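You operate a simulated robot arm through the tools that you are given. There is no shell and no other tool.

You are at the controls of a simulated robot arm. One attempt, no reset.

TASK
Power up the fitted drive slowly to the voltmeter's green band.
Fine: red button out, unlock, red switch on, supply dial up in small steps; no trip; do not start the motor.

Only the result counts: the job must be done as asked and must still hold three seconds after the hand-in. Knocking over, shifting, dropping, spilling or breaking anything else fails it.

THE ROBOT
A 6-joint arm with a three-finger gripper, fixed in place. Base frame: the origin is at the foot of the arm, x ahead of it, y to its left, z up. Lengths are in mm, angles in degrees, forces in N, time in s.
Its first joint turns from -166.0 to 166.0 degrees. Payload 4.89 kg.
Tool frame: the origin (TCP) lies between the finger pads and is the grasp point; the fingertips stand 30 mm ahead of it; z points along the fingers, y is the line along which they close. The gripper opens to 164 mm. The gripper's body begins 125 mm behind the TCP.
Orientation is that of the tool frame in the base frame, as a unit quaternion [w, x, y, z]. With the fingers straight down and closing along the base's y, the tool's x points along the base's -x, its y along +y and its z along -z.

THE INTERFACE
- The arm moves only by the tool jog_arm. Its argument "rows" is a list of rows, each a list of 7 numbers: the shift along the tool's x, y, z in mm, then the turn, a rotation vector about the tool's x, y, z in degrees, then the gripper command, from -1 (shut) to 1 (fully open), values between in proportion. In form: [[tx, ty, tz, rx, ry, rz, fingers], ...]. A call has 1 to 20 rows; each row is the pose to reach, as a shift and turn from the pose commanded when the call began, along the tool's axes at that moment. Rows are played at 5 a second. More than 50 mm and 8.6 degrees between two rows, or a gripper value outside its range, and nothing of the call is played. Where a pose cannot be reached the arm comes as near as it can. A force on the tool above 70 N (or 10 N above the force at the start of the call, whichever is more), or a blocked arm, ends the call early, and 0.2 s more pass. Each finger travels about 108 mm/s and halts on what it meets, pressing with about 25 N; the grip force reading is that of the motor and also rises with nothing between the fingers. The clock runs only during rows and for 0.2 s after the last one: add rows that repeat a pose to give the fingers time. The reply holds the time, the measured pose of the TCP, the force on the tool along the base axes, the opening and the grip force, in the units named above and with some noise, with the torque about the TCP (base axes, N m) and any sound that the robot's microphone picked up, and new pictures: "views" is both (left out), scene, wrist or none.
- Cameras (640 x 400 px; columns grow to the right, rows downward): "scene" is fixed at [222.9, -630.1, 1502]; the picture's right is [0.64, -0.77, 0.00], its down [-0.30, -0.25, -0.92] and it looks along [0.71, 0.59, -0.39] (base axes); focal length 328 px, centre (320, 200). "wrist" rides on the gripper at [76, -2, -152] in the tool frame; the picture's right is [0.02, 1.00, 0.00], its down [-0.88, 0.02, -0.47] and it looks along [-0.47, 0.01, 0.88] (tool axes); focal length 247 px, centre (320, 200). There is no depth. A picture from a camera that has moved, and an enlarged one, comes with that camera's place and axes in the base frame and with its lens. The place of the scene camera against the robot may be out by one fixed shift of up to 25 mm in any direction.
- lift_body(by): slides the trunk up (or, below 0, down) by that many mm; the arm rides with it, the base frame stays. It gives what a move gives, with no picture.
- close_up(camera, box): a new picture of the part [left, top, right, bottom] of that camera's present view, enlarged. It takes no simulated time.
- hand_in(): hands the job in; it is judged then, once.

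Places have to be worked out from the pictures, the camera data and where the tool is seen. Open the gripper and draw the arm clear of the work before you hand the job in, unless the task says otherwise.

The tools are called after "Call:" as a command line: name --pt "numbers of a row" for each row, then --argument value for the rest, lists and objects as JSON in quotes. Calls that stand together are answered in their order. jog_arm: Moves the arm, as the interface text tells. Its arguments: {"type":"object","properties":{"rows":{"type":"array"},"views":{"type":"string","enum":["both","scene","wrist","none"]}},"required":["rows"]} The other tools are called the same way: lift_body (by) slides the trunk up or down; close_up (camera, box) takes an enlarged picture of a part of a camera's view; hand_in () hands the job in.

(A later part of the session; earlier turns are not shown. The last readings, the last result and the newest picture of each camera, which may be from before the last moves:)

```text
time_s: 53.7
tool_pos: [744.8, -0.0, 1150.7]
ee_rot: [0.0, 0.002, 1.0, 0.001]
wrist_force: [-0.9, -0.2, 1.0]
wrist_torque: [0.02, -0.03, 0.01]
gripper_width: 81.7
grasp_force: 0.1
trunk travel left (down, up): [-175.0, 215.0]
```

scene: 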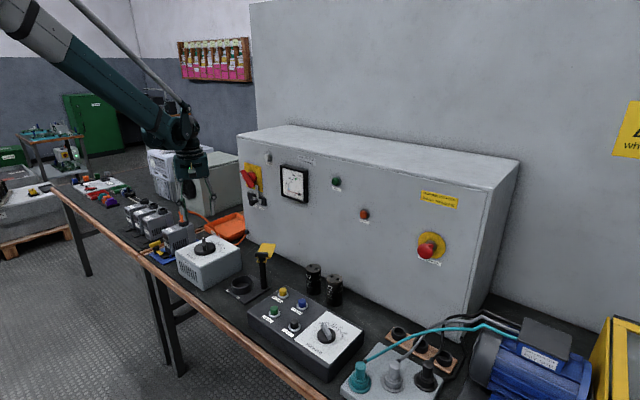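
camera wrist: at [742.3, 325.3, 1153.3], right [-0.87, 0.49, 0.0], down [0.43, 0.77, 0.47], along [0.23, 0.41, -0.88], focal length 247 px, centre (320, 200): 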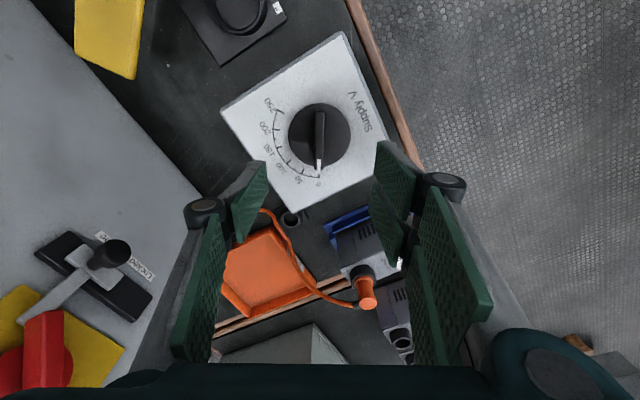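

The tool is pointing straight down at (745, 0, 1151). I'll tilt it level here, then move to y≈399 in front of the switch.

Call:
jog_arm --pt "-5 0 0 0 -8.2 0 0" --pt "-10 0 0 0 -16.4 0 0" --pt "-15 0 0 0 -24.6 0 0" --pt "-20 0 0 0 -32.8 0 0" --pt "-25 0 0 0 -41 0 0" --pt "-30 0 0 0 -49.2 0 0" --pt "-35 0 0 0 -57.4 0 0" --pt "-40 0 0 0 -65.6 0 0" --pt "-45 0 0 0 -73.8 0 0" --pt "-50 0 0 0 -82 0 0" --pt "-65 0 0 0 -90 0 0" --pt "-85 0 0 0 -90 0 0" --views "scene"

```text
time_s: 56.3
tool_pos: [828.5, -0.6, 1151.2]
ee_rot: [0.707, 0.001, 0.707, 0.0]
wrist_force: [-0.6, -0.2, 0.5]
wrist_torque: [0.02, 0.04, -0.01]
gripper_width: 81.7
grasp_force: 0.1
trunk travel left (down, up): [-175.0, 215.0]
```

scene: 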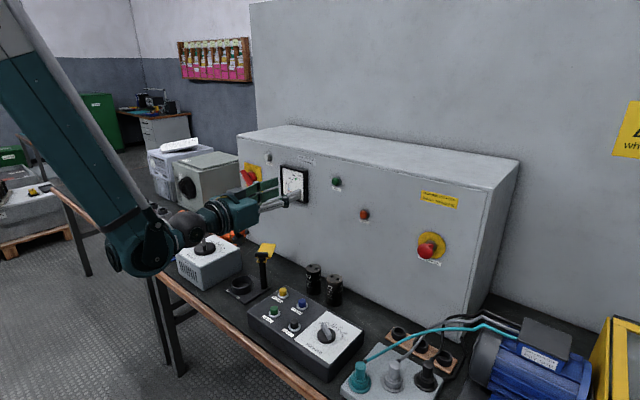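

The tool is level with no limits. Moving across to the switch and rolling -45° so the fingers sit either side of the handle.

Call:
jog_arm --pt "0 44 6 0 0 0 0" --pt "0 88 12 0 0 0 0" --pt "0 132 18 0 0 0 0" --pt "5 176 24 0 0 0 0" --pt "10 220 30 0 0 -8 0" --pt "20 264 36 0 0 -16 0" --pt "30 308 42 0 0 -24 0" --pt "40 352 48 0 0 -32 0" --pt "50 385 52 0 0 -40 0" --pt "60 400 52 0 0 -45 0" --pt "60 400 52 0 0 -45 0" --views "both"

Call:
close_up --camera "scene" --box '[205, 150, 285, 235]'

```text
time_s: 58.7
tool_pos: [880.7, 401.0, 1093.2]
ee_rot: [0.653, -0.271, 0.653, -0.27]
wrist_force: [0.7, 0.6, -0.2]
wrist_torque: [0.0, -0.03, -0.03]
gripper_width: 82.1
grasp_force: 0.0
out of reach, approached as far as the arm can: row 1
trunk travel left (down, up): [-175.0, 215.0]
camera wrist: at [729.8, 345.0, 1039.9], right [0.0, 0.69, -0.72], down [-0.47, 0.64, 0.61], along [0.88, 0.34, 0.33], focal length 247 px, centre (320, 200)
```

scene: 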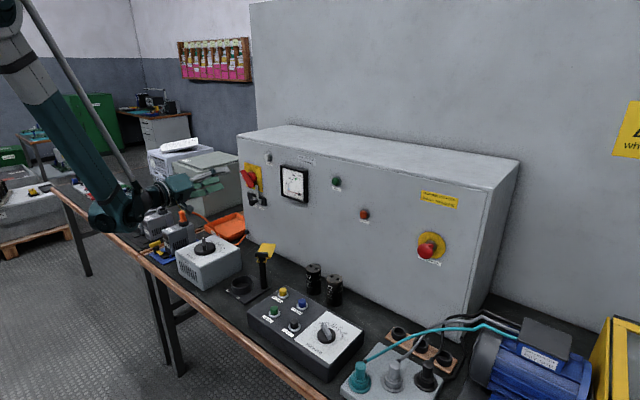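
wrist: 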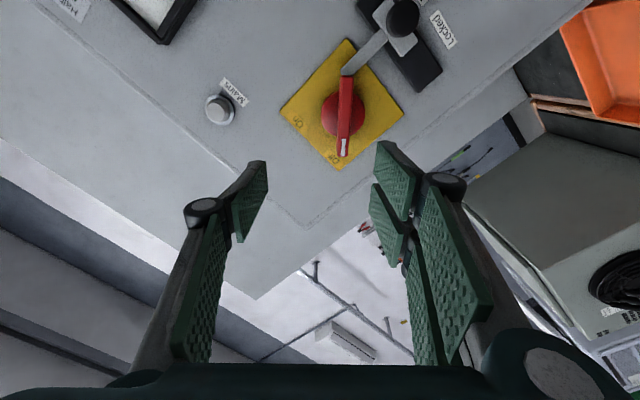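

```text
4.71 times, centred on (245, 192) of scene
camera zoom: at [222.9, -630.1, 1502.0], right [0.64, -0.77, 0.0], down [-0.3, -0.25, -0.92], along [0.71, 0.59, -0.39], focal length 1546 px, centre (673, 235)
```

zoom: 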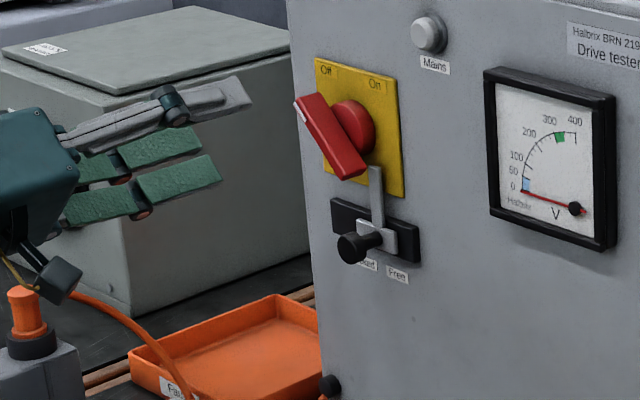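

The handle is square to the fingers in this view. I'll move in to x=940 on the handle's axis and re-check the centring.

Call:
jog_arm --pt "14 12 20 0 0 0 -0.2" --pt "28 24 40 0 0 0 -0.2" --pt "28 24 60 0 0 0 -0.2" --pt "28 24 60 0 0 0 -0.2" --views "both"

Call:
close_up --camera "wrist" --box '[220, 60, 420, 220]'

Call:
close_up --camera "scene" --box '[205, 150, 285, 235]'

```text
time_s: 59.7
tool_pos: [940.7, 397.3, 1054.9]
ee_rot: [0.653, -0.27, 0.654, -0.27]
wrist_force: [0.8, -0.3, 0.2]
wrist_torque: [0.0, 0.01, -0.02]
gripper_width: 65.3
grasp_force: 0.1
trunk travel left (down, up): [-175.0, 215.0]
camera wrist: at [789.6, 341.9, 1001.7], right [0.0, 0.69, -0.72], down [-0.47, 0.64, 0.61], along [0.88, 0.34, 0.33], focal length 247 px, centre (320, 200)
```

scene: 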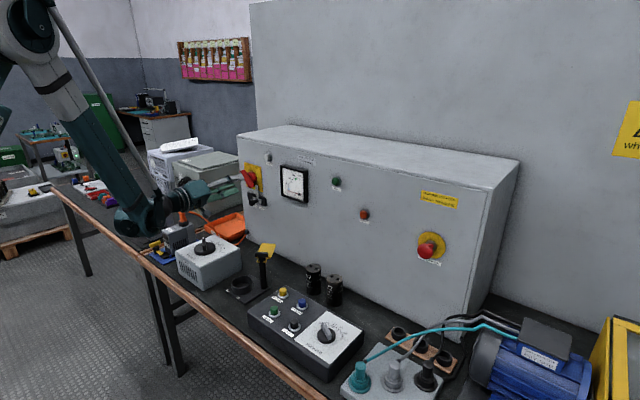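
wrist: 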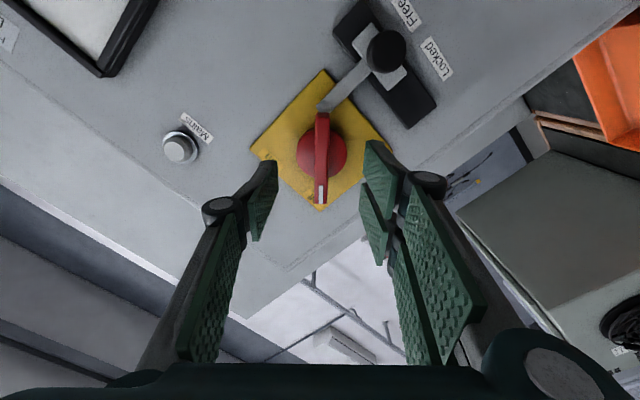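

```text
2.50 times, centred on (320, 140) of wrist
camera zoom: at [789.6, 341.9, 1001.7], right [0.0, 0.69, -0.72], down [-0.47, 0.64, 0.61], along [0.88, 0.34, 0.33], focal length 617 px, centre (320, 350)
```

zoom: 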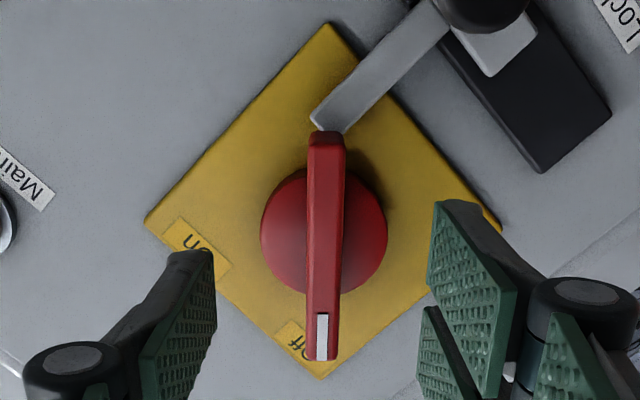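

```text
4.71 times, centred on (245, 192) of scene
camera zoom: at [222.9, -630.1, 1502.0], right [0.64, -0.77, 0.0], down [-0.3, -0.25, -0.92], along [0.71, 0.59, -0.39], focal length 1546 px, centre (673, 235)
```

zoom: 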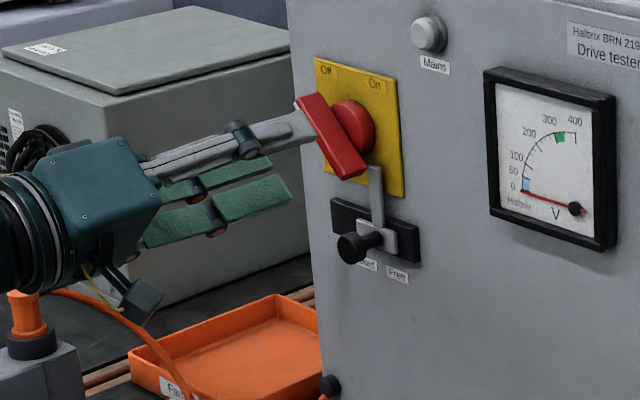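

Centring is within 1 to 2 mm. I'll advance to put the tips around x≈1010 and see where they sit on the handle.

Call:
jog_arm --pt "1 0.7 20 0 0 0 -0.4" --pt "1 0.7 35 0 0 0 -0.5" --pt "1 0.7 40 0 0 0 -0.5" --pt "1 0.7 40 0 0 0 -0.5" --views "wrist"

Call:
close_up --camera "wrist" --box '[220, 100, 420, 260]'

Call:
close_up --camera "scene" --box '[225, 150, 285, 215]'

```text
time_s: 60.7
tool_pos: [981.3, 397.2, 1053.8]
ee_rot: [0.654, -0.27, 0.653, -0.269]
wrist_force: [0.6, 0.4, -0.5]
wrist_torque: [-0.02, -0.01, 0.01]
gripper_width: 41.0
grasp_force: 0.0
trunk travel left (down, up): [-175.0, 215.0]
camera wrist: at [829.6, 341.2, 1000.4], right [0.0, 0.69, -0.72], down [-0.47, 0.64, 0.61], along [0.88, 0.34, 0.33], focal length 247 px, centre (320, 200)
```

wrist: 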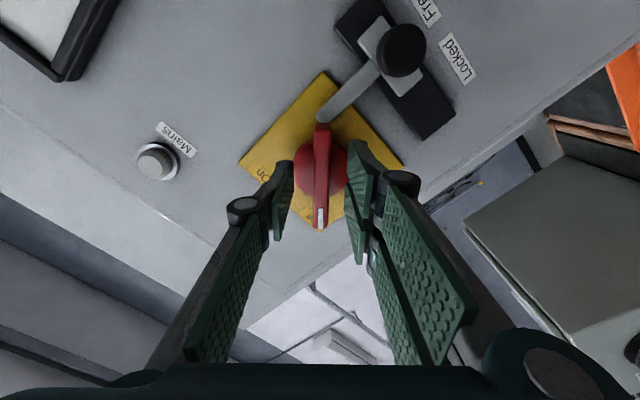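

```text
2.50 times, centred on (320, 180) of wrist
camera zoom: at [829.6, 341.2, 1000.4], right [0.0, 0.69, -0.72], down [-0.47, 0.64, 0.61], along [0.88, 0.34, 0.33], focal length 617 px, centre (320, 250)
```

zoom: 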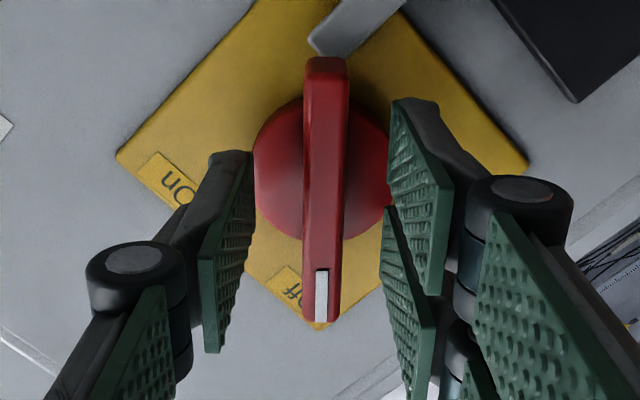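

```text
6.15 times, centred on (255, 182) of scene
camera zoom: at [222.9, -630.1, 1502.0], right [0.64, -0.77, 0.0], down [-0.3, -0.25, -0.92], along [0.71, 0.59, -0.39], focal length 2021 px, centre (720, 308)
```

zoom: 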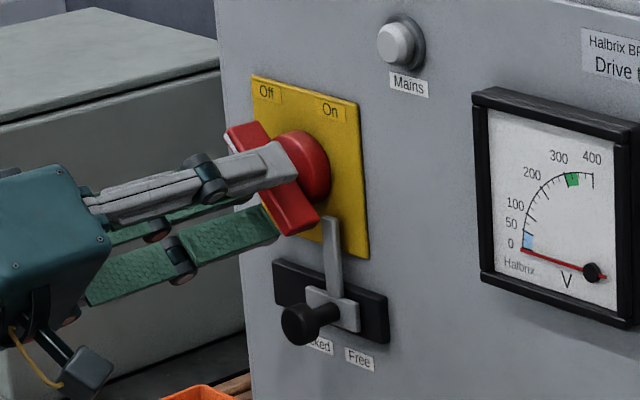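

The fingertips straddle the bar right in front of the hub. Closing now.

Call:
jog_arm --pt "0 0 0 0 0 0 -0.7" --pt "0 0 0 0 0 0 -1" --pt "0 0 0 0 0 0 -1" --pt "0 0 0 0 0 0 -1" --views "wrist"

Call:
close_up --camera "wrist" --box '[220, 100, 420, 260]'

```text
time_s: 61.7
tool_pos: [981.6, 397.8, 1051.3]
ee_rot: [0.653, -0.271, 0.654, -0.27]
wrist_force: [-3.6, 7.2, -13.3]
wrist_torque: [-0.02, 0.17, 0.38]
gripper_width: 12.8
grasp_force: 44.7
trunk travel left (down, up): [-175.0, 215.0]
camera wrist: at [829.7, 341.9, 999.7], right [0.0, 0.69, -0.72], down [-0.47, 0.64, 0.61], along [0.88, 0.34, 0.33], focal length 247 px, centre (320, 200)
```

wrist: 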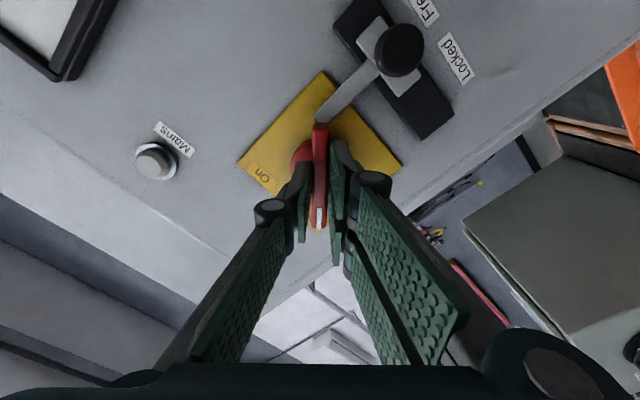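

```text
2.50 times, centred on (320, 180) of wrist
camera zoom: at [829.7, 341.9, 999.7], right [0.0, 0.69, -0.72], down [-0.47, 0.64, 0.61], along [0.88, 0.34, 0.33], focal length 617 px, centre (320, 250)
```

zoom: 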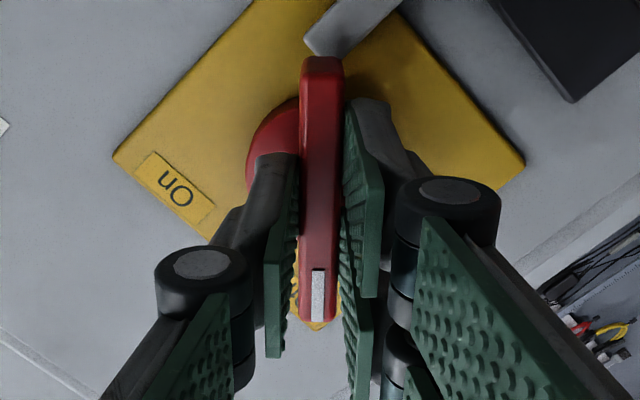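

The handle is gripped. The e-stop is out, the lock is Free and the dial is at 0. I'll turn it clockwise toward On in 6° steps.

Call:
jog_arm --pt "0 1 0 0 0 6 -1" --pt "0 1 0 0 0 12 -1" --pt "0 1 0 0 0 18 -1" --pt "0 1 0 0 0 24 -1" --pt "0 1 0 0 0 30 -1" --views "none"

```text
time_s: 62.9
tool_pos: [980.3, 399.9, 1051.0]
ee_rot: [0.701, -0.091, 0.702, -0.092]
wrist_force: [-11.4, 11.2, -26.4]
wrist_torque: [-0.14, 0.03, 0.52]
gripper_width: 12.7
grasp_force: 44.6
trunk travel left (down, up): [-175.0, 215.0]
```

It's turning freely. The side load suggests the axis is slightly lower and further toward +y, so I'll correct by about 1.5 mm and continue.

Call:
jog_arm --pt "1.5 1.2 0 0 0 4 -1" --pt "1.5 1.2 0 0 0 10 -1" --pt "1.5 1.2 0 0 0 16 -1" --pt "1.5 1.2 0 0 0 22 -1" --pt "1.5 1.2 0 0 0 28 -1" --pt "1.5 1.2 0 0 0 28 -1" --views "both"

Call:
close_up --camera "scene" --box '[225, 150, 285, 215]'

```text
time_s: 64.3
tool_pos: [981.8, 399.8, 1051.8]
ee_rot: [0.702, 0.079, 0.702, 0.082]
wrist_force: [20.3, 35.1, 29.4]
wrist_torque: [-0.06, -0.74, 0.85]
gripper_width: 12.9
grasp_force: 45.0
trunk travel left (down, up): [-175.0, 215.0]
camera wrist: at [829.7, 415.0, 976.9], right [0.0, 0.98, 0.2], down [-0.47, -0.18, 0.86], along [0.88, -0.1, 0.46], focal length 247 px, centre (320, 200)
```

scene: 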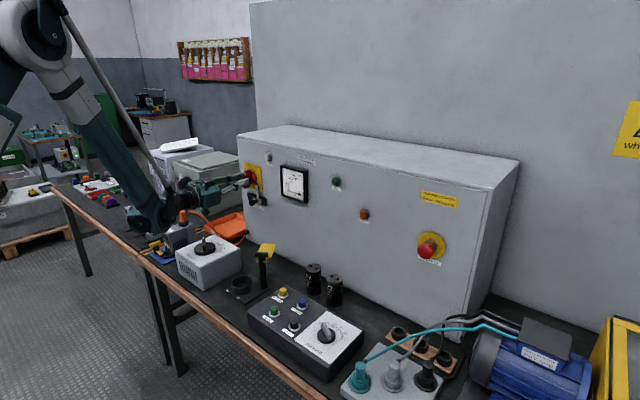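
wrist: 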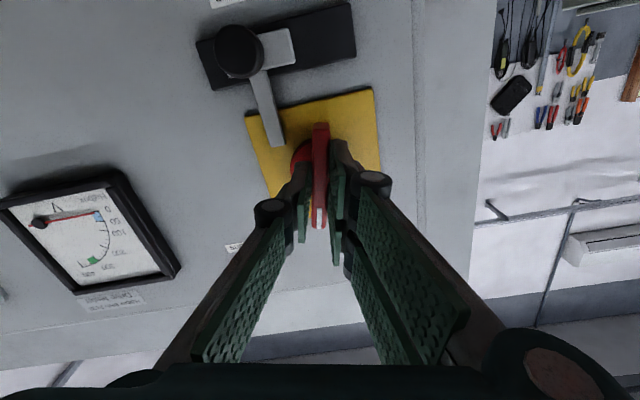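

```text
6.15 times, centred on (255, 182) of scene
camera zoom: at [222.9, -630.1, 1502.0], right [0.64, -0.77, 0.0], down [-0.3, -0.25, -0.92], along [0.71, 0.59, -0.39], focal length 2021 px, centre (720, 308)
```

zoom: 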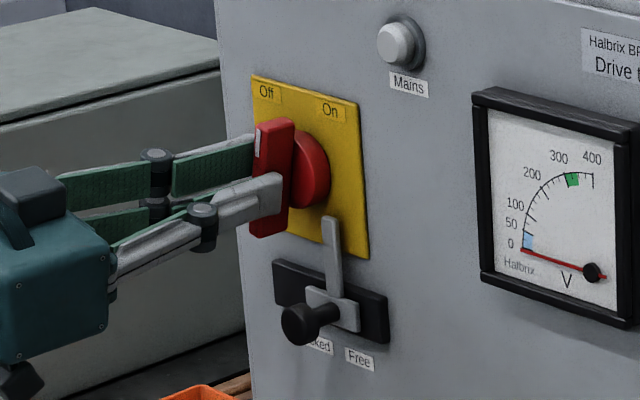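

It's at about +13° and tracking. The side force now points to +y and +z, so I'll adjust the centring and continue.

Call:
jog_arm --pt "-1.5 2 0.5 0 0 0 -1" --pt "-1.5 2.5 0.5 0 0 5 -1" --pt "-1.5 2.5 0.5 0 0 10 -1" --pt "-1.5 2.5 0.5 0 0 15 -1" --pt "-1.5 2.5 0.5 0 0 20 -1" --views "none"

```text
time_s: 65.5
tool_pos: [981.0, 401.4, 1053.1]
ee_rot: [0.677, 0.203, 0.678, 0.201]
wrist_force: [-18.2, 17.7, -13.6]
wrist_torque: [-0.09, 0.58, 0.64]
gripper_width: 12.7
grasp_force: 44.9
trunk travel left (down, up): [-175.0, 215.0]
```

It's at +33° with modest forces. I'll rotate the last ~12° slowly toward the On stop.

Call:
jog_arm --pt "1 0.5 0 0 0 3 -1" --pt "1 0.5 0 0 0 6 -1" --pt "1 0.5 0 0 0 9 -1" --pt "1 0.5 0 0 0 11 -1" --pt "1 0.5 0 0 0 11 -1" --views "both"

Call:
close_up --camera "scene" --box '[225, 150, 285, 215]'

Call:
close_up --camera "wrist" --box '[220, 60, 420, 260]'

```text
time_s: 66.7
tool_pos: [980.9, 402.0, 1053.1]
ee_rot: [0.656, 0.265, 0.655, 0.265]
wrist_force: [-20.7, 11.7, -2.6]
wrist_torque: [-0.04, -0.28, 0.03]
gripper_width: 12.8
grasp_force: 45.1
trunk travel left (down, up): [-175.0, 215.0]
camera wrist: at [829.7, 452.9, 996.4], right [0.0, 0.73, 0.68], down [-0.47, -0.6, 0.65], along [0.88, -0.32, 0.35], focal length 247 px, centre (320, 200)
```

scene: 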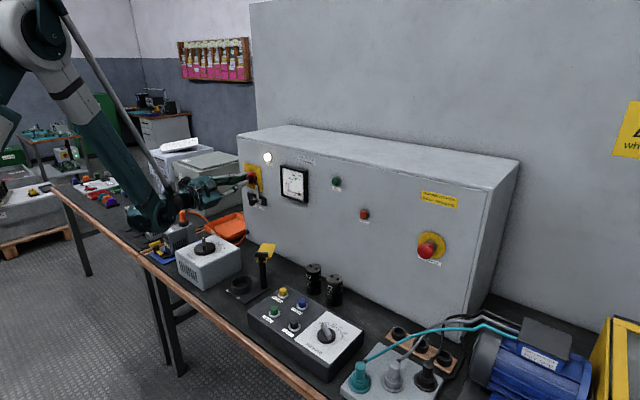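
wrist: 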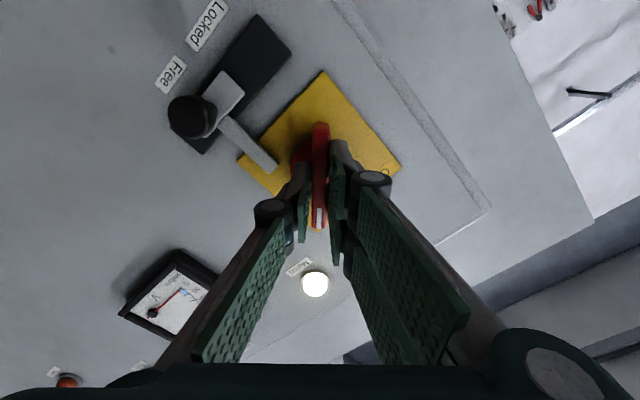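

```text
6.15 times, centred on (255, 182) of scene
camera zoom: at [222.9, -630.1, 1502.0], right [0.64, -0.77, 0.0], down [-0.3, -0.25, -0.92], along [0.71, 0.59, -0.39], focal length 2021 px, centre (720, 308)
```

zoom: 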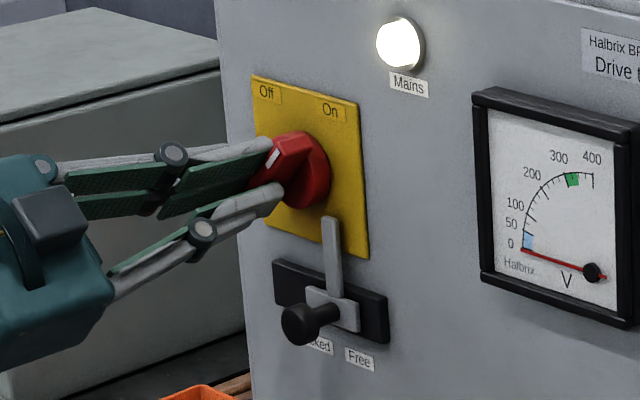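

```text
2.00 times, centred on (320, 160) of wrist
camera zoom: at [829.7, 452.9, 996.4], right [0.0, 0.73, 0.68], down [-0.47, -0.6, 0.65], along [0.88, -0.32, 0.35], focal length 494 px, centre (320, 280)
```

zoom: 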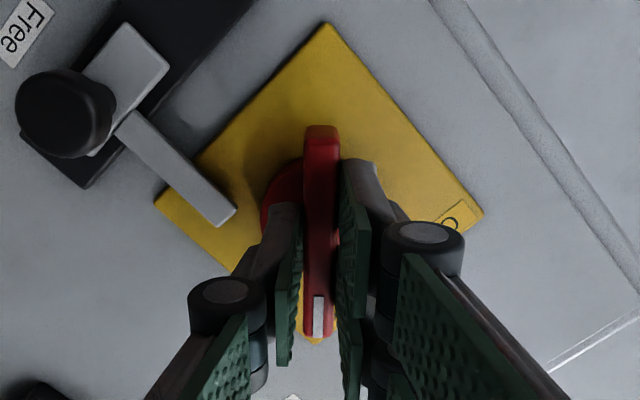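

The Mains lamp is lit and the handle points to On. I'll nudge it slightly to confirm it's at the stop.

Call:
jog_arm --pt "0 0 0 0 0 1 -1" --pt "0 0 0 0 0 2 -1" --pt "0 0 0 0 0 2 -1" --views "none"

```text
time_s: 67.5
tool_pos: [980.3, 401.6, 1053.7]
ee_rot: [0.651, 0.276, 0.651, 0.276]
wrist_force: [-29.8, 5.7, -8.5]
wrist_torque: [-2.07, -0.13, -0.23]
gripper_width: 13.3
grasp_force: 45.5
trunk travel left (down, up): [-175.0, 215.0]
```

The handle is firmly at the On stop. I'll ease the torque, open, and pull straight back.

Call:
jog_arm --pt "0 0 0 0 0 -1.5 -1" --pt "0 0 0 0 0 -1.5 -0.7" --pt "0 0 0 0 0 -1.5 -0.4" --pt "0 0 -25 0 0 -1.5 -0.4" --pt "0 0 -65 0 0 -1.5 -0.2" --pt "0 0 -105 0 0 -1.5 0" --pt "0 0 -105 0 0 -1.5 0" --views "both"

Call:
close_up --camera "scene" --box '[225, 150, 285, 215]'

```text
time_s: 69.1
tool_pos: [876.3, 401.0, 1051.9]
ee_rot: [0.654, 0.268, 0.654, 0.269]
wrist_force: [-0.1, -1.0, 0.5]
wrist_torque: [0.0, -0.02, 0.05]
gripper_width: 82.1
grasp_force: 0.0
trunk travel left (down, up): [-175.0, 215.0]
camera wrist: at [725.6, 453.7, 996.3], right [0.0, 0.73, 0.69], down [-0.47, -0.6, 0.64], along [0.88, -0.32, 0.34], focal length 247 px, centre (320, 200)
```

scene: 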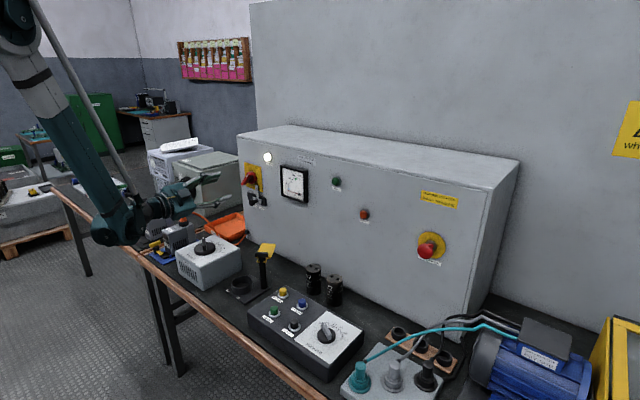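
wrist: 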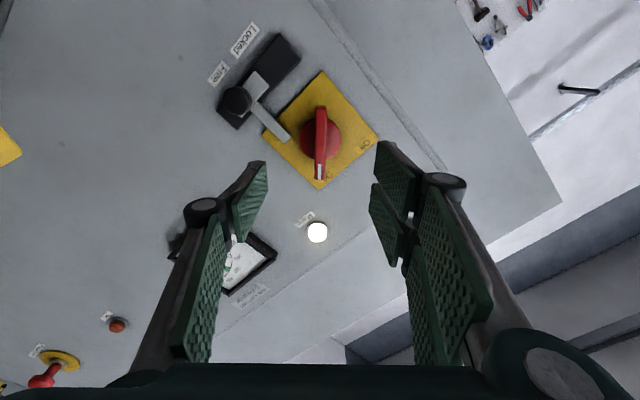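

```text
6.15 times, centred on (255, 182) of scene
camera zoom: at [222.9, -630.1, 1502.0], right [0.64, -0.77, 0.0], down [-0.3, -0.25, -0.92], along [0.71, 0.59, -0.39], focal length 2021 px, centre (720, 308)
```

zoom: 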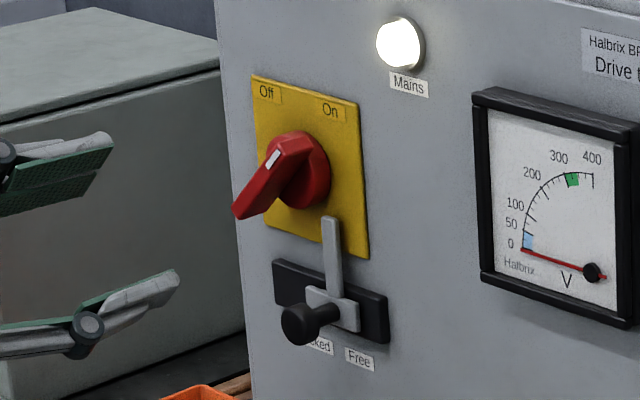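

The switch is On, the mains is lit and the voltmeter is at 0. Going back to y≈0, unrolling, ready to point the tool down.

Call:
jog_arm --pt "-35 -22 -5 0 0 -4.5 0" --pt "-70 -43 -10 0 0 -9 0" --pt "-105 -65 -15 0 0 -13.5 0" --pt "-141 -86 -20 0 0 -18 0" --pt "-176 -108 -25 0 0 -22.5 0" --pt "-211 -130 -30 0 0 -27 0" --pt "-246 -151 -35 0 0 -31.5 0" --pt "-282 -173 -40 0 0 -36 0" --pt "-317 -194 -44 0 0 -40.5 0" --pt "-352 -216 -48 0 0 -44.6 0" --pt "-352 -216 -48 0 0 -44.6 0" --views "none"

```text
time_s: 71.5
tool_pos: [829.4, -0.1, 1152.9]
ee_rot: [0.707, -0.001, 0.707, -0.001]
wrist_force: [0.6, -0.1, -0.6]
wrist_torque: [0.0, -0.02, -0.04]
gripper_width: 82.2
grasp_force: 0.1
trunk travel left (down, up): [-175.0, 215.0]
```

The tool is level at (829, 0, 1153). Tilting straight down again at y≈0.

Call:
jog_arm --pt "0 0 -20 0 8.2 0 0" --pt "0 0 -35 0 16.4 0 0" --pt "0 0 -40 0 24.6 0 0" --pt "0 0 -45 0 32.8 0 0" --pt "0 0 -50 0 41 0 0" --pt "0 0 -55 0 49.2 0 0" --pt "0 0 -60 0 57.4 0 0" --pt "0 0 -65 0 65.6 0 0" --pt "0 0 -70 0 73.8 0 0" --pt "0 0 -75 0 82 0 0" --pt "0 0 -79 0 90 0 0" --pt "0 0 -79 0 90 0 0" --views "scene"

```text
time_s: 74.1
tool_pos: [750.1, -0.3, 1151.3]
ee_rot: [-0.001, 0.0, 1.0, 0.001]
wrist_force: [0.6, -0.2, -0.4]
wrist_torque: [0.02, 0.18, 0.0]
gripper_width: 81.7
grasp_force: 0.1
out of reach, approached as far as the arm can: row 1
trunk travel left (down, up): [-175.0, 215.0]
```

scene: 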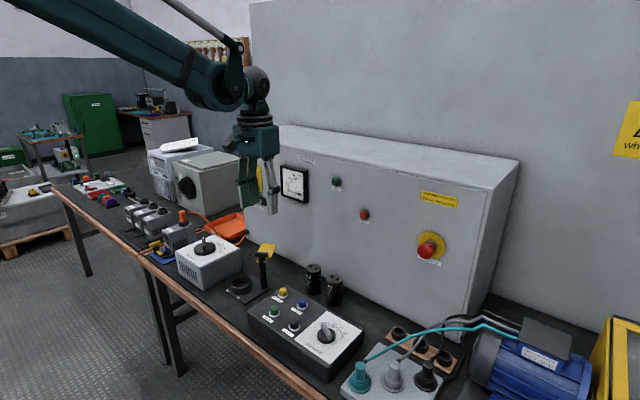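

The tool is pointing down. Moving over the dial while yawing 60° to match the bar at 0.

Call:
jog_arm --pt "-3 40 15 0 0 -6 0" --pt "-6 80 30 0 0 -12 0" --pt "-9 120 45 0 0 -18 0" --pt "-12 160 60 0 0 -24 0" --pt "-15 200 75 0 0 -30 0" --pt "-18 240 90 0 0 -36 0" --pt "-21 280 105 0 0 -42 0" --pt "-24 320 120 0 0 -48 0" --pt "-27 360 135 0 0 -54 0" --pt "-29 394.5 150 0 0 -60 -0.4" --pt "-29 394.5 150 0 0 -60 -0.4" --views "both"

Call:
close_up --camera "wrist" --box '[220, 60, 420, 200]'

```text
time_s: 76.5
tool_pos: [778.3, 395.9, 1001.4]
ee_rot: [0.0, -0.501, 0.866, 0.0]
wrist_force: [0.3, -0.2, 0.0]
wrist_torque: [-0.08, 0.02, -0.01]
gripper_width: 49.0
grasp_force: 0.1
trunk travel left (down, up): [-175.0, 215.0]
camera wrist: at [742.4, 328.1, 1153.8], right [-0.88, 0.48, 0.0], down [0.42, 0.77, 0.47], along [0.23, 0.41, -0.88], focal length 247 px, centre (320, 200)
```

scene: 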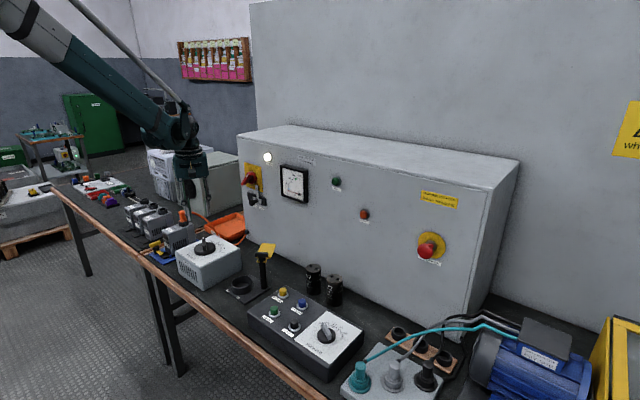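
wrist: 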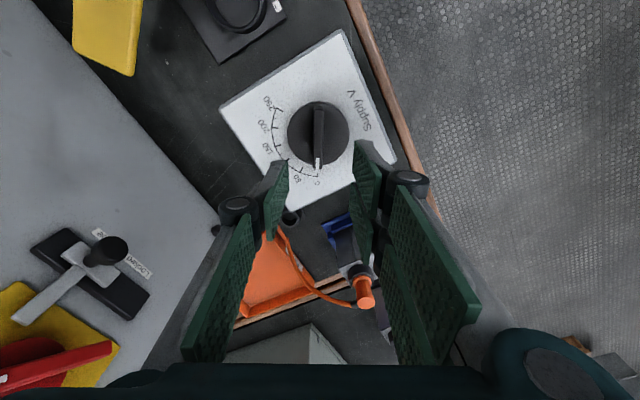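

```text
2.86 times, centred on (320, 130) of wrist
camera zoom: at [742.4, 328.1, 1153.8], right [-0.88, 0.48, 0.0], down [0.42, 0.77, 0.47], along [0.23, 0.41, -0.88], focal length 706 px, centre (320, 400)
```

zoom: 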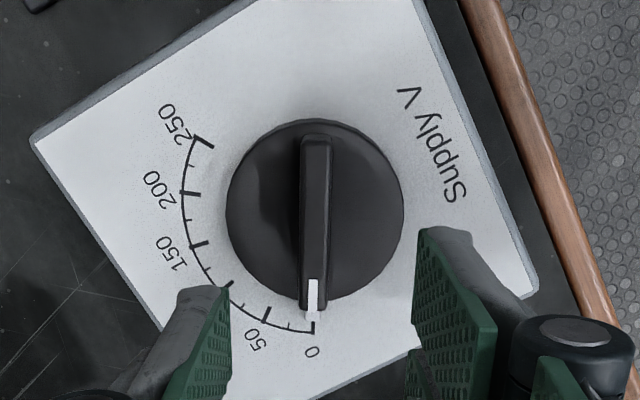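

The bar is lined up at 0. Descending to straddle it, with a small centring shift.

Call:
jog_arm --pt "1 -1.5 40 0 0 0 -0.4" --pt "1 -1.5 80 0 0 0 -0.4" --pt "1 -1.5 110 0 0 0 -0.4" --pt "1 -1.5 125 0 0 0 -0.4" --pt "1 -1.5 125 0 0 0 -0.4" --views "wrist"

Call:
jog_arm --pt "0 0 0 0 0 0 -0.6" --pt "0 0 0 0 0 0 -0.8" --pt "0 0 0 0 0 0 -1" --pt "0 0 0 0 0 0 -1" --views "both"

Call:
close_up --camera "scene" --box '[250, 140, 320, 215]'

```text
time_s: 77.7
tool_pos: [778.5, 392.5, 876.2]
ee_rot: [-0.001, -0.501, 0.866, -0.001]
wrist_force: [0.4, -0.1, -0.7]
wrist_torque: [0.01, 0.04, 0.0]
gripper_width: 49.1
grasp_force: 0.0
trunk travel left (down, up): [-175.0, 215.0]
camera wrist: at [742.6, 325.4, 1028.0], right [-0.88, 0.48, 0.0], down [0.42, 0.77, 0.47], along [0.23, 0.41, -0.88], focal length 247 px, centre (320, 200)
```

wrist: 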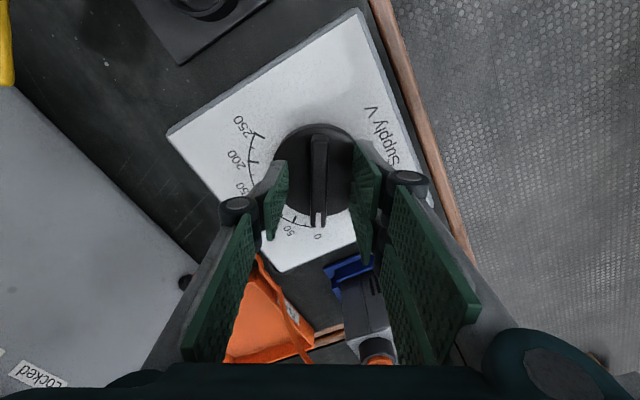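

```text
time_s: 78.7
tool_pos: [778.6, 393.4, 876.7]
ee_rot: [0.0, -0.501, 0.866, 0.0]
wrist_force: [8.6, -3.8, -1.0]
wrist_torque: [0.02, -0.31, -0.08]
gripper_width: 12.7
grasp_force: 45.5
trunk travel left (down, up): [-175.0, 215.0]
camera wrist: at [743.0, 325.1, 1028.1], right [-0.88, 0.48, 0.0], down [0.42, 0.77, 0.47], along [0.23, 0.41, -0.88], focal length 247 px, centre (320, 200)
```

scene: 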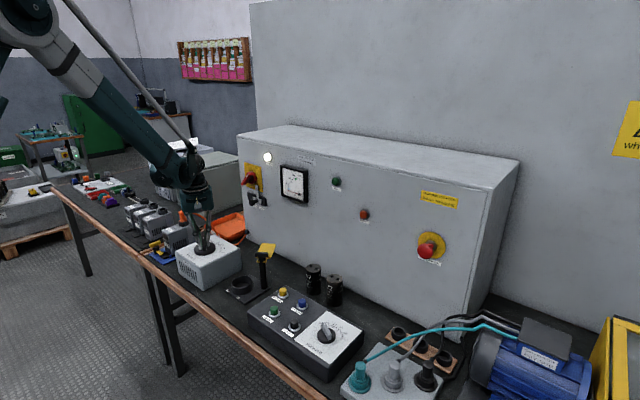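
wrist: 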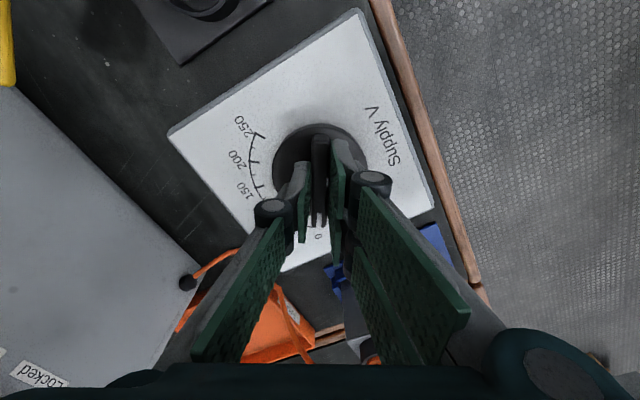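

```text
5.33 times, centred on (285, 178) of scene
camera zoom: at [222.9, -630.1, 1502.0], right [0.64, -0.77, 0.0], down [-0.3, -0.25, -0.92], along [0.71, 0.59, -0.39], focal length 1752 px, centre (507, 320)
```

zoom: 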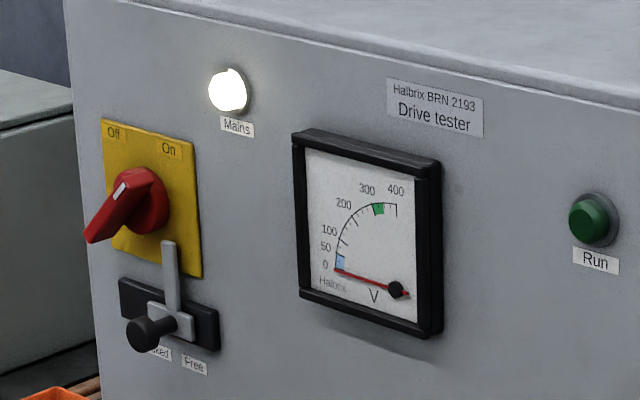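

Bar gripped with the meter at 0. I'll start raising the dial by 3° (about 6 V) spread over a second and see how the voltmeter responds.

Call:
jog_arm --pt "0 0 0 0 0 0.7 -1" --pt "0 0 0 0 0 1.4 -1" --pt "0 0 0 0 0 2.1 -1" --pt "0 0 0 0 0 3 -1" --pt "0 0 0 0 0 3 -1" --pt "0 0 0 0 0 3 -1" --views "none"

Call:
close_up --camera "scene" --box '[250, 140, 320, 215]'

```text
time_s: 80.1
tool_pos: [778.2, 392.3, 875.9]
ee_rot: [-0.001, -0.478, 0.879, -0.001]
wrist_force: [-10.7, -17.8, -24.6]
wrist_torque: [-0.46, 0.17, -0.03]
gripper_width: 12.7
grasp_force: 45.5
trunk travel left (down, up): [-175.0, 215.0]
```

```text
5.33 times, centred on (285, 178) of scene
camera zoom: at [222.9, -630.1, 1502.0], right [0.64, -0.77, 0.0], down [-0.3, -0.25, -0.92], along [0.71, 0.59, -0.39], focal length 1752 px, centre (507, 320)
```

zoom: 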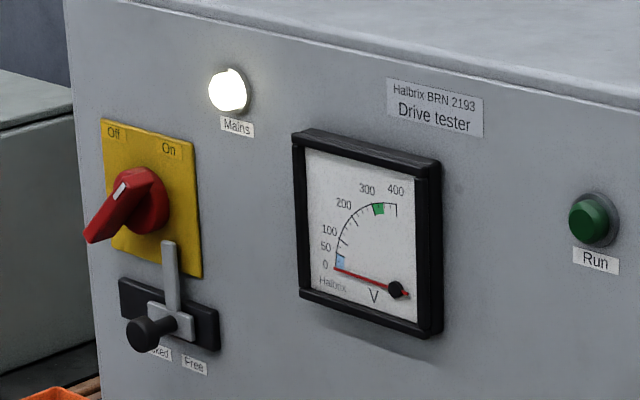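

No trip. Another 4° slowly, then check the meter.

Call:
jog_arm --pt "0.3 0 0 0 0 0.8 -1" --pt "0.6 0 0 0 0 1.6 -1" --pt "0.8 0 0 0 0 2.4 -1" --pt "1 0 0 0 0 3.2 -1" --pt "1 0 0 0 0 4 -1" --pt "1 0 0 0 0 4 -1" --pt "1 0 0 0 0 4 -1" --views "none"

Call:
close_up --camera "scene" --box '[250, 140, 320, 215]'

Call:
close_up --camera "scene" --box '[340, 190, 400, 230]'

```text
time_s: 81.7
tool_pos: [778.3, 392.9, 876.9]
ee_rot: [-0.001, -0.446, 0.895, -0.001]
wrist_force: [-21.1, -1.5, -29.8]
wrist_torque: [0.49, 0.1, 0.0]
gripper_width: 12.9
grasp_force: 44.9
trunk travel left (down, up): [-175.0, 215.0]
```

```text
5.33 times, centred on (285, 178) of scene
camera zoom: at [222.9, -630.1, 1502.0], right [0.64, -0.77, 0.0], down [-0.3, -0.25, -0.92], along [0.71, 0.59, -0.39], focal length 1752 px, centre (507, 320)
```

zoom: 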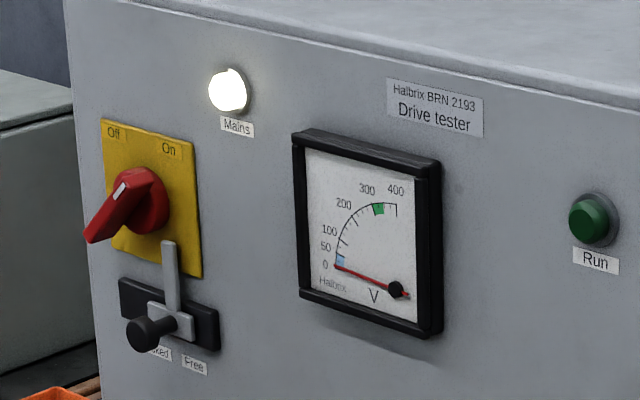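

```text
10.00 times, centred on (370, 210) of scene
camera zoom: at [222.9, -630.1, 1502.0], right [0.64, -0.77, 0.0], down [-0.3, -0.25, -0.92], along [0.71, 0.59, -0.39], focal length 3285 px, centre (-180, 100)
```

zoom: 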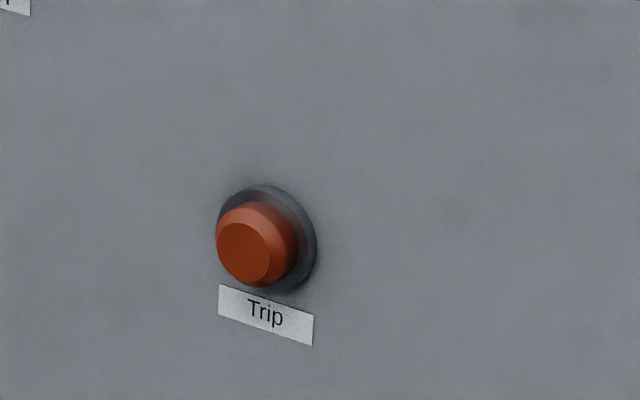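

The needle has lifted slightly and there's no trip. I'll correct the centring a little, go on in slow steps of about 5°, and zoom in on the meter.

Call:
jog_arm --pt "0.3 0.5 0 0 0 1 -1" --pt "0.5 1 0 0 0 2 -1" --pt "0.5 1 0 0 0 3 -1" --pt "0.5 1 0 0 0 4 -1" --pt "0.5 1 0 0 0 5 -1" --pt "0.5 1 0 0 0 5 -1" --pt "0.5 1 0 0 0 5 -1" --pt "0.5 1 0 0 0 5 -1" --views "none"

Call:
close_up --camera "scene" --box '[278, 160, 313, 205]'

```text
time_s: 83.5
tool_pos: [778.6, 393.4, 875.9]
ee_rot: [0.0, -0.407, 0.914, 0.0]
wrist_force: [8.2, 17.2, -5.8]
wrist_torque: [0.85, -0.61, 0.0]
gripper_width: 12.9
grasp_force: 44.8
trunk travel left (down, up): [-175.0, 215.0]
```

```text
8.89 times, centred on (296, 182) of scene
camera zoom: at [222.9, -630.1, 1502.0], right [0.64, -0.77, 0.0], down [-0.3, -0.25, -0.92], along [0.71, 0.59, -0.39], focal length 2920 px, centre (538, 356)
```

zoom: 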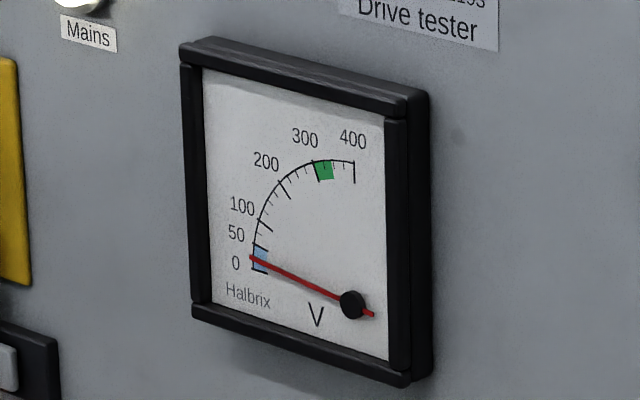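

The needle is mid blue band at about 25 V AC on the dial, with no trip. I'll continue with 5° steps and a pause after each.

Call:
jog_arm --pt "-0.8 0 0 0 0 1 -1" --pt "-0.8 0 0 0 0 2 -1" --pt "-0.8 0 0 0 0 3 -1" --pt "-0.8 0 0 0 0 4 -1" --pt "-0.8 0 0 0 0 5 -1" --pt "-0.8 0 0 0 0 5 -1" --pt "-0.8 0 0 0 0 5 -1" --pt "-0.8 0 0 0 0 5 -1" --pt "-0.8 0 0 0 0 6 -1" --pt "-0.8 0 0 0 0 7 -1" --pt "-0.8 0 0 0 0 8 -1" --pt "-0.8 0 0 0 0 9 -1" --pt "-0.8 0 0 0 0 10 -1" --pt "-0.8 0 0 0 0 10 -1" --pt "-0.8 0 0 0 0 10 -1" --pt "-0.8 0 0 0 0 10 -1" --views "none"

Call:
close_up --camera "scene" --box '[278, 160, 313, 205]'

Call:
close_up --camera "scene" --box '[250, 140, 390, 235]'

```text
time_s: 86.9
tool_pos: [778.3, 392.8, 876.2]
ee_rot: [-0.001, -0.326, 0.945, -0.001]
wrist_force: [-14.7, -3.7, -28.2]
wrist_torque: [0.01, 0.12, -0.01]
gripper_width: 12.7
grasp_force: 45.4
trunk travel left (down, up): [-175.0, 215.0]
```

```text
8.89 times, centred on (296, 182) of scene
camera zoom: at [222.9, -630.1, 1502.0], right [0.64, -0.77, 0.0], down [-0.3, -0.25, -0.92], along [0.71, 0.59, -0.39], focal length 2920 px, centre (538, 356)
```

zoom: 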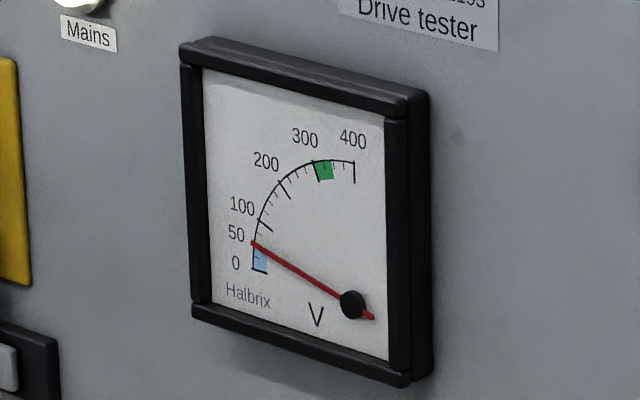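

```text
4.21 times, centred on (320, 188) of scene
camera zoom: at [222.9, -630.1, 1502.0], right [0.64, -0.77, 0.0], down [-0.3, -0.25, -0.92], along [0.71, 0.59, -0.39], focal length 1383 px, centre (320, 253)
```

zoom: 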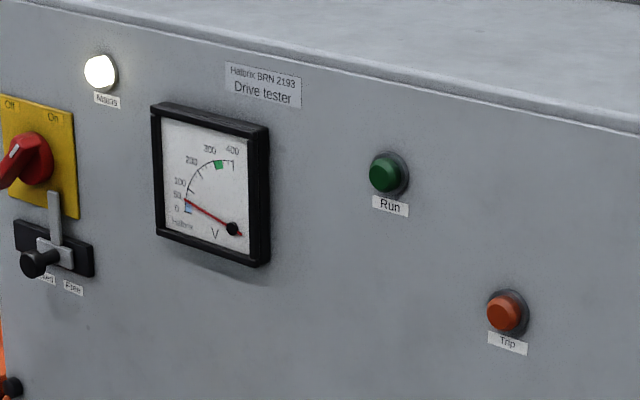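

The meter reads about 60 V, with Run and Trip unlit. Next 10° in two paused steps.

Call:
jog_arm --pt "0 0.5 0 0 0 1 -1" --pt "0 0.5 0 0 0 2 -1" --pt "0 0.5 0 0 0 3 -1" --pt "0 0.5 0 0 0 4 -1" --pt "0 0.5 0 0 0 5 -1" --pt "0 0.5 0 0 0 5 -1" --pt "0 0.5 0 0 0 5 -1" --pt "0 0.5 0 0 0 5 -1" --pt "0 0.5 0 0 0 6 -1" --pt "0 0.5 0 0 0 7 -1" --pt "0 0.5 0 0 0 8 -1" --pt "0 0.5 0 0 0 9 -1" --pt "0 0.5 0 0 0 10 -1" --pt "0 0.5 0 0 0 10 -1" --pt "0 0.5 0 0 0 10 -1" --pt "0 0.5 0 0 0 10 -1" --views "none"

Call:
close_up --camera "scene" --box '[278, 160, 313, 205]'

```text
time_s: 90.3
tool_pos: [778.2, 392.4, 877.4]
ee_rot: [-0.002, -0.243, 0.97, 0.0]
wrist_force: [-6.0, 7.6, -19.4]
wrist_torque: [0.34, -0.19, 0.02]
gripper_width: 12.9
grasp_force: 44.5
trunk travel left (down, up): [-175.0, 215.0]
```

```text
8.89 times, centred on (296, 182) of scene
camera zoom: at [222.9, -630.1, 1502.0], right [0.64, -0.77, 0.0], down [-0.3, -0.25, -0.92], along [0.71, 0.59, -0.39], focal length 2920 px, centre (538, 356)
```

zoom: 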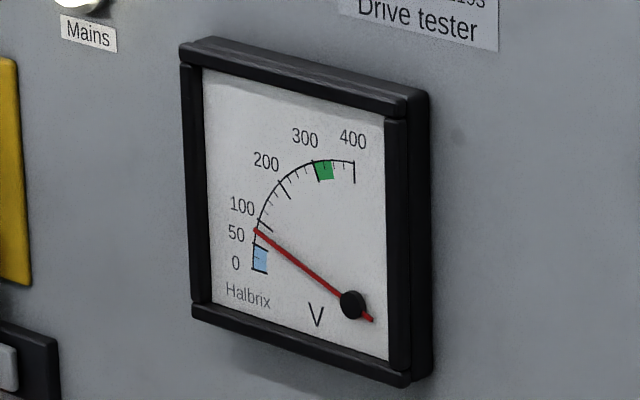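

The meter reads about 85 to 90 V, tracking √2 times the dial. Continuing the same way.

Call:
jog_arm --pt "0 0 0 0 0 1 -1" --pt "0 0 0 0 0 2 -1" --pt "0 0 0 0 0 3 -1" --pt "0 0 0 0 0 4 -1" --pt "0 0 0 0 0 5 -1" --pt "0 0 0 0 0 5 -1" --pt "0 0 0 0 0 5 -1" --pt "0 0 0 0 0 5 -1" --pt "0 0 0 0 0 6 -1" --pt "0 0 0 0 0 7 -1" --pt "0 0 0 0 0 8 -1" --pt "0 0 0 0 0 9 -1" --pt "0 0 0 0 0 10 -1" --pt "0 0 0 0 0 10 -1" --pt "0 0 0 0 0 10 -1" --pt "0 0 0 0 0 10 -1" --views "none"

Call:
close_up --camera "scene" --box '[278, 160, 313, 205]'

Call:
close_up --camera "scene" --box '[150, 140, 390, 300]'

```text
time_s: 93.7
tool_pos: [777.8, 394.3, 876.5]
ee_rot: [0.0, -0.157, 0.988, -0.001]
wrist_force: [-33.8, 21.1, -20.4]
wrist_torque: [0.48, 1.09, 0.11]
gripper_width: 13.1
grasp_force: 45.0
trunk travel left (down, up): [-175.0, 215.0]
```

```text
8.89 times, centred on (296, 182) of scene
camera zoom: at [222.9, -630.1, 1502.0], right [0.64, -0.77, 0.0], down [-0.3, -0.25, -0.92], along [0.71, 0.59, -0.39], focal length 2920 px, centre (538, 356)
```

zoom: 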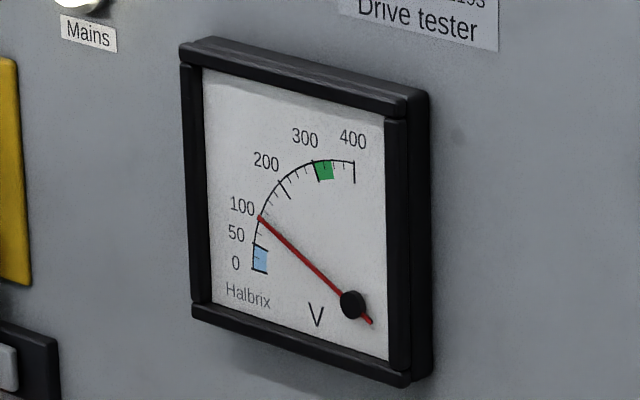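

```text
2.50 times, centred on (270, 220) of scene
camera zoom: at [222.9, -630.1, 1502.0], right [0.64, -0.77, 0.0], down [-0.3, -0.25, -0.92], along [0.71, 0.59, -0.39], focal length 821 px, centre (445, 150)
```

zoom: 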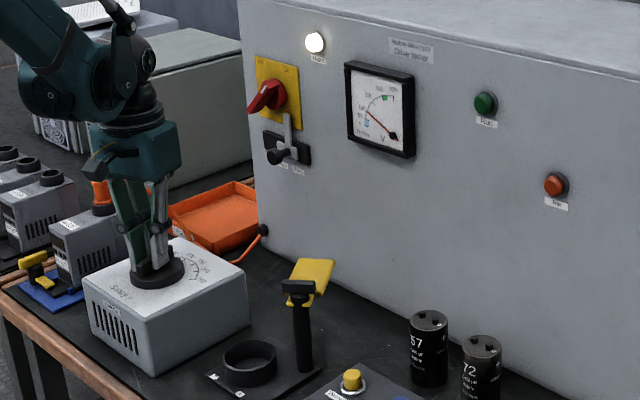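

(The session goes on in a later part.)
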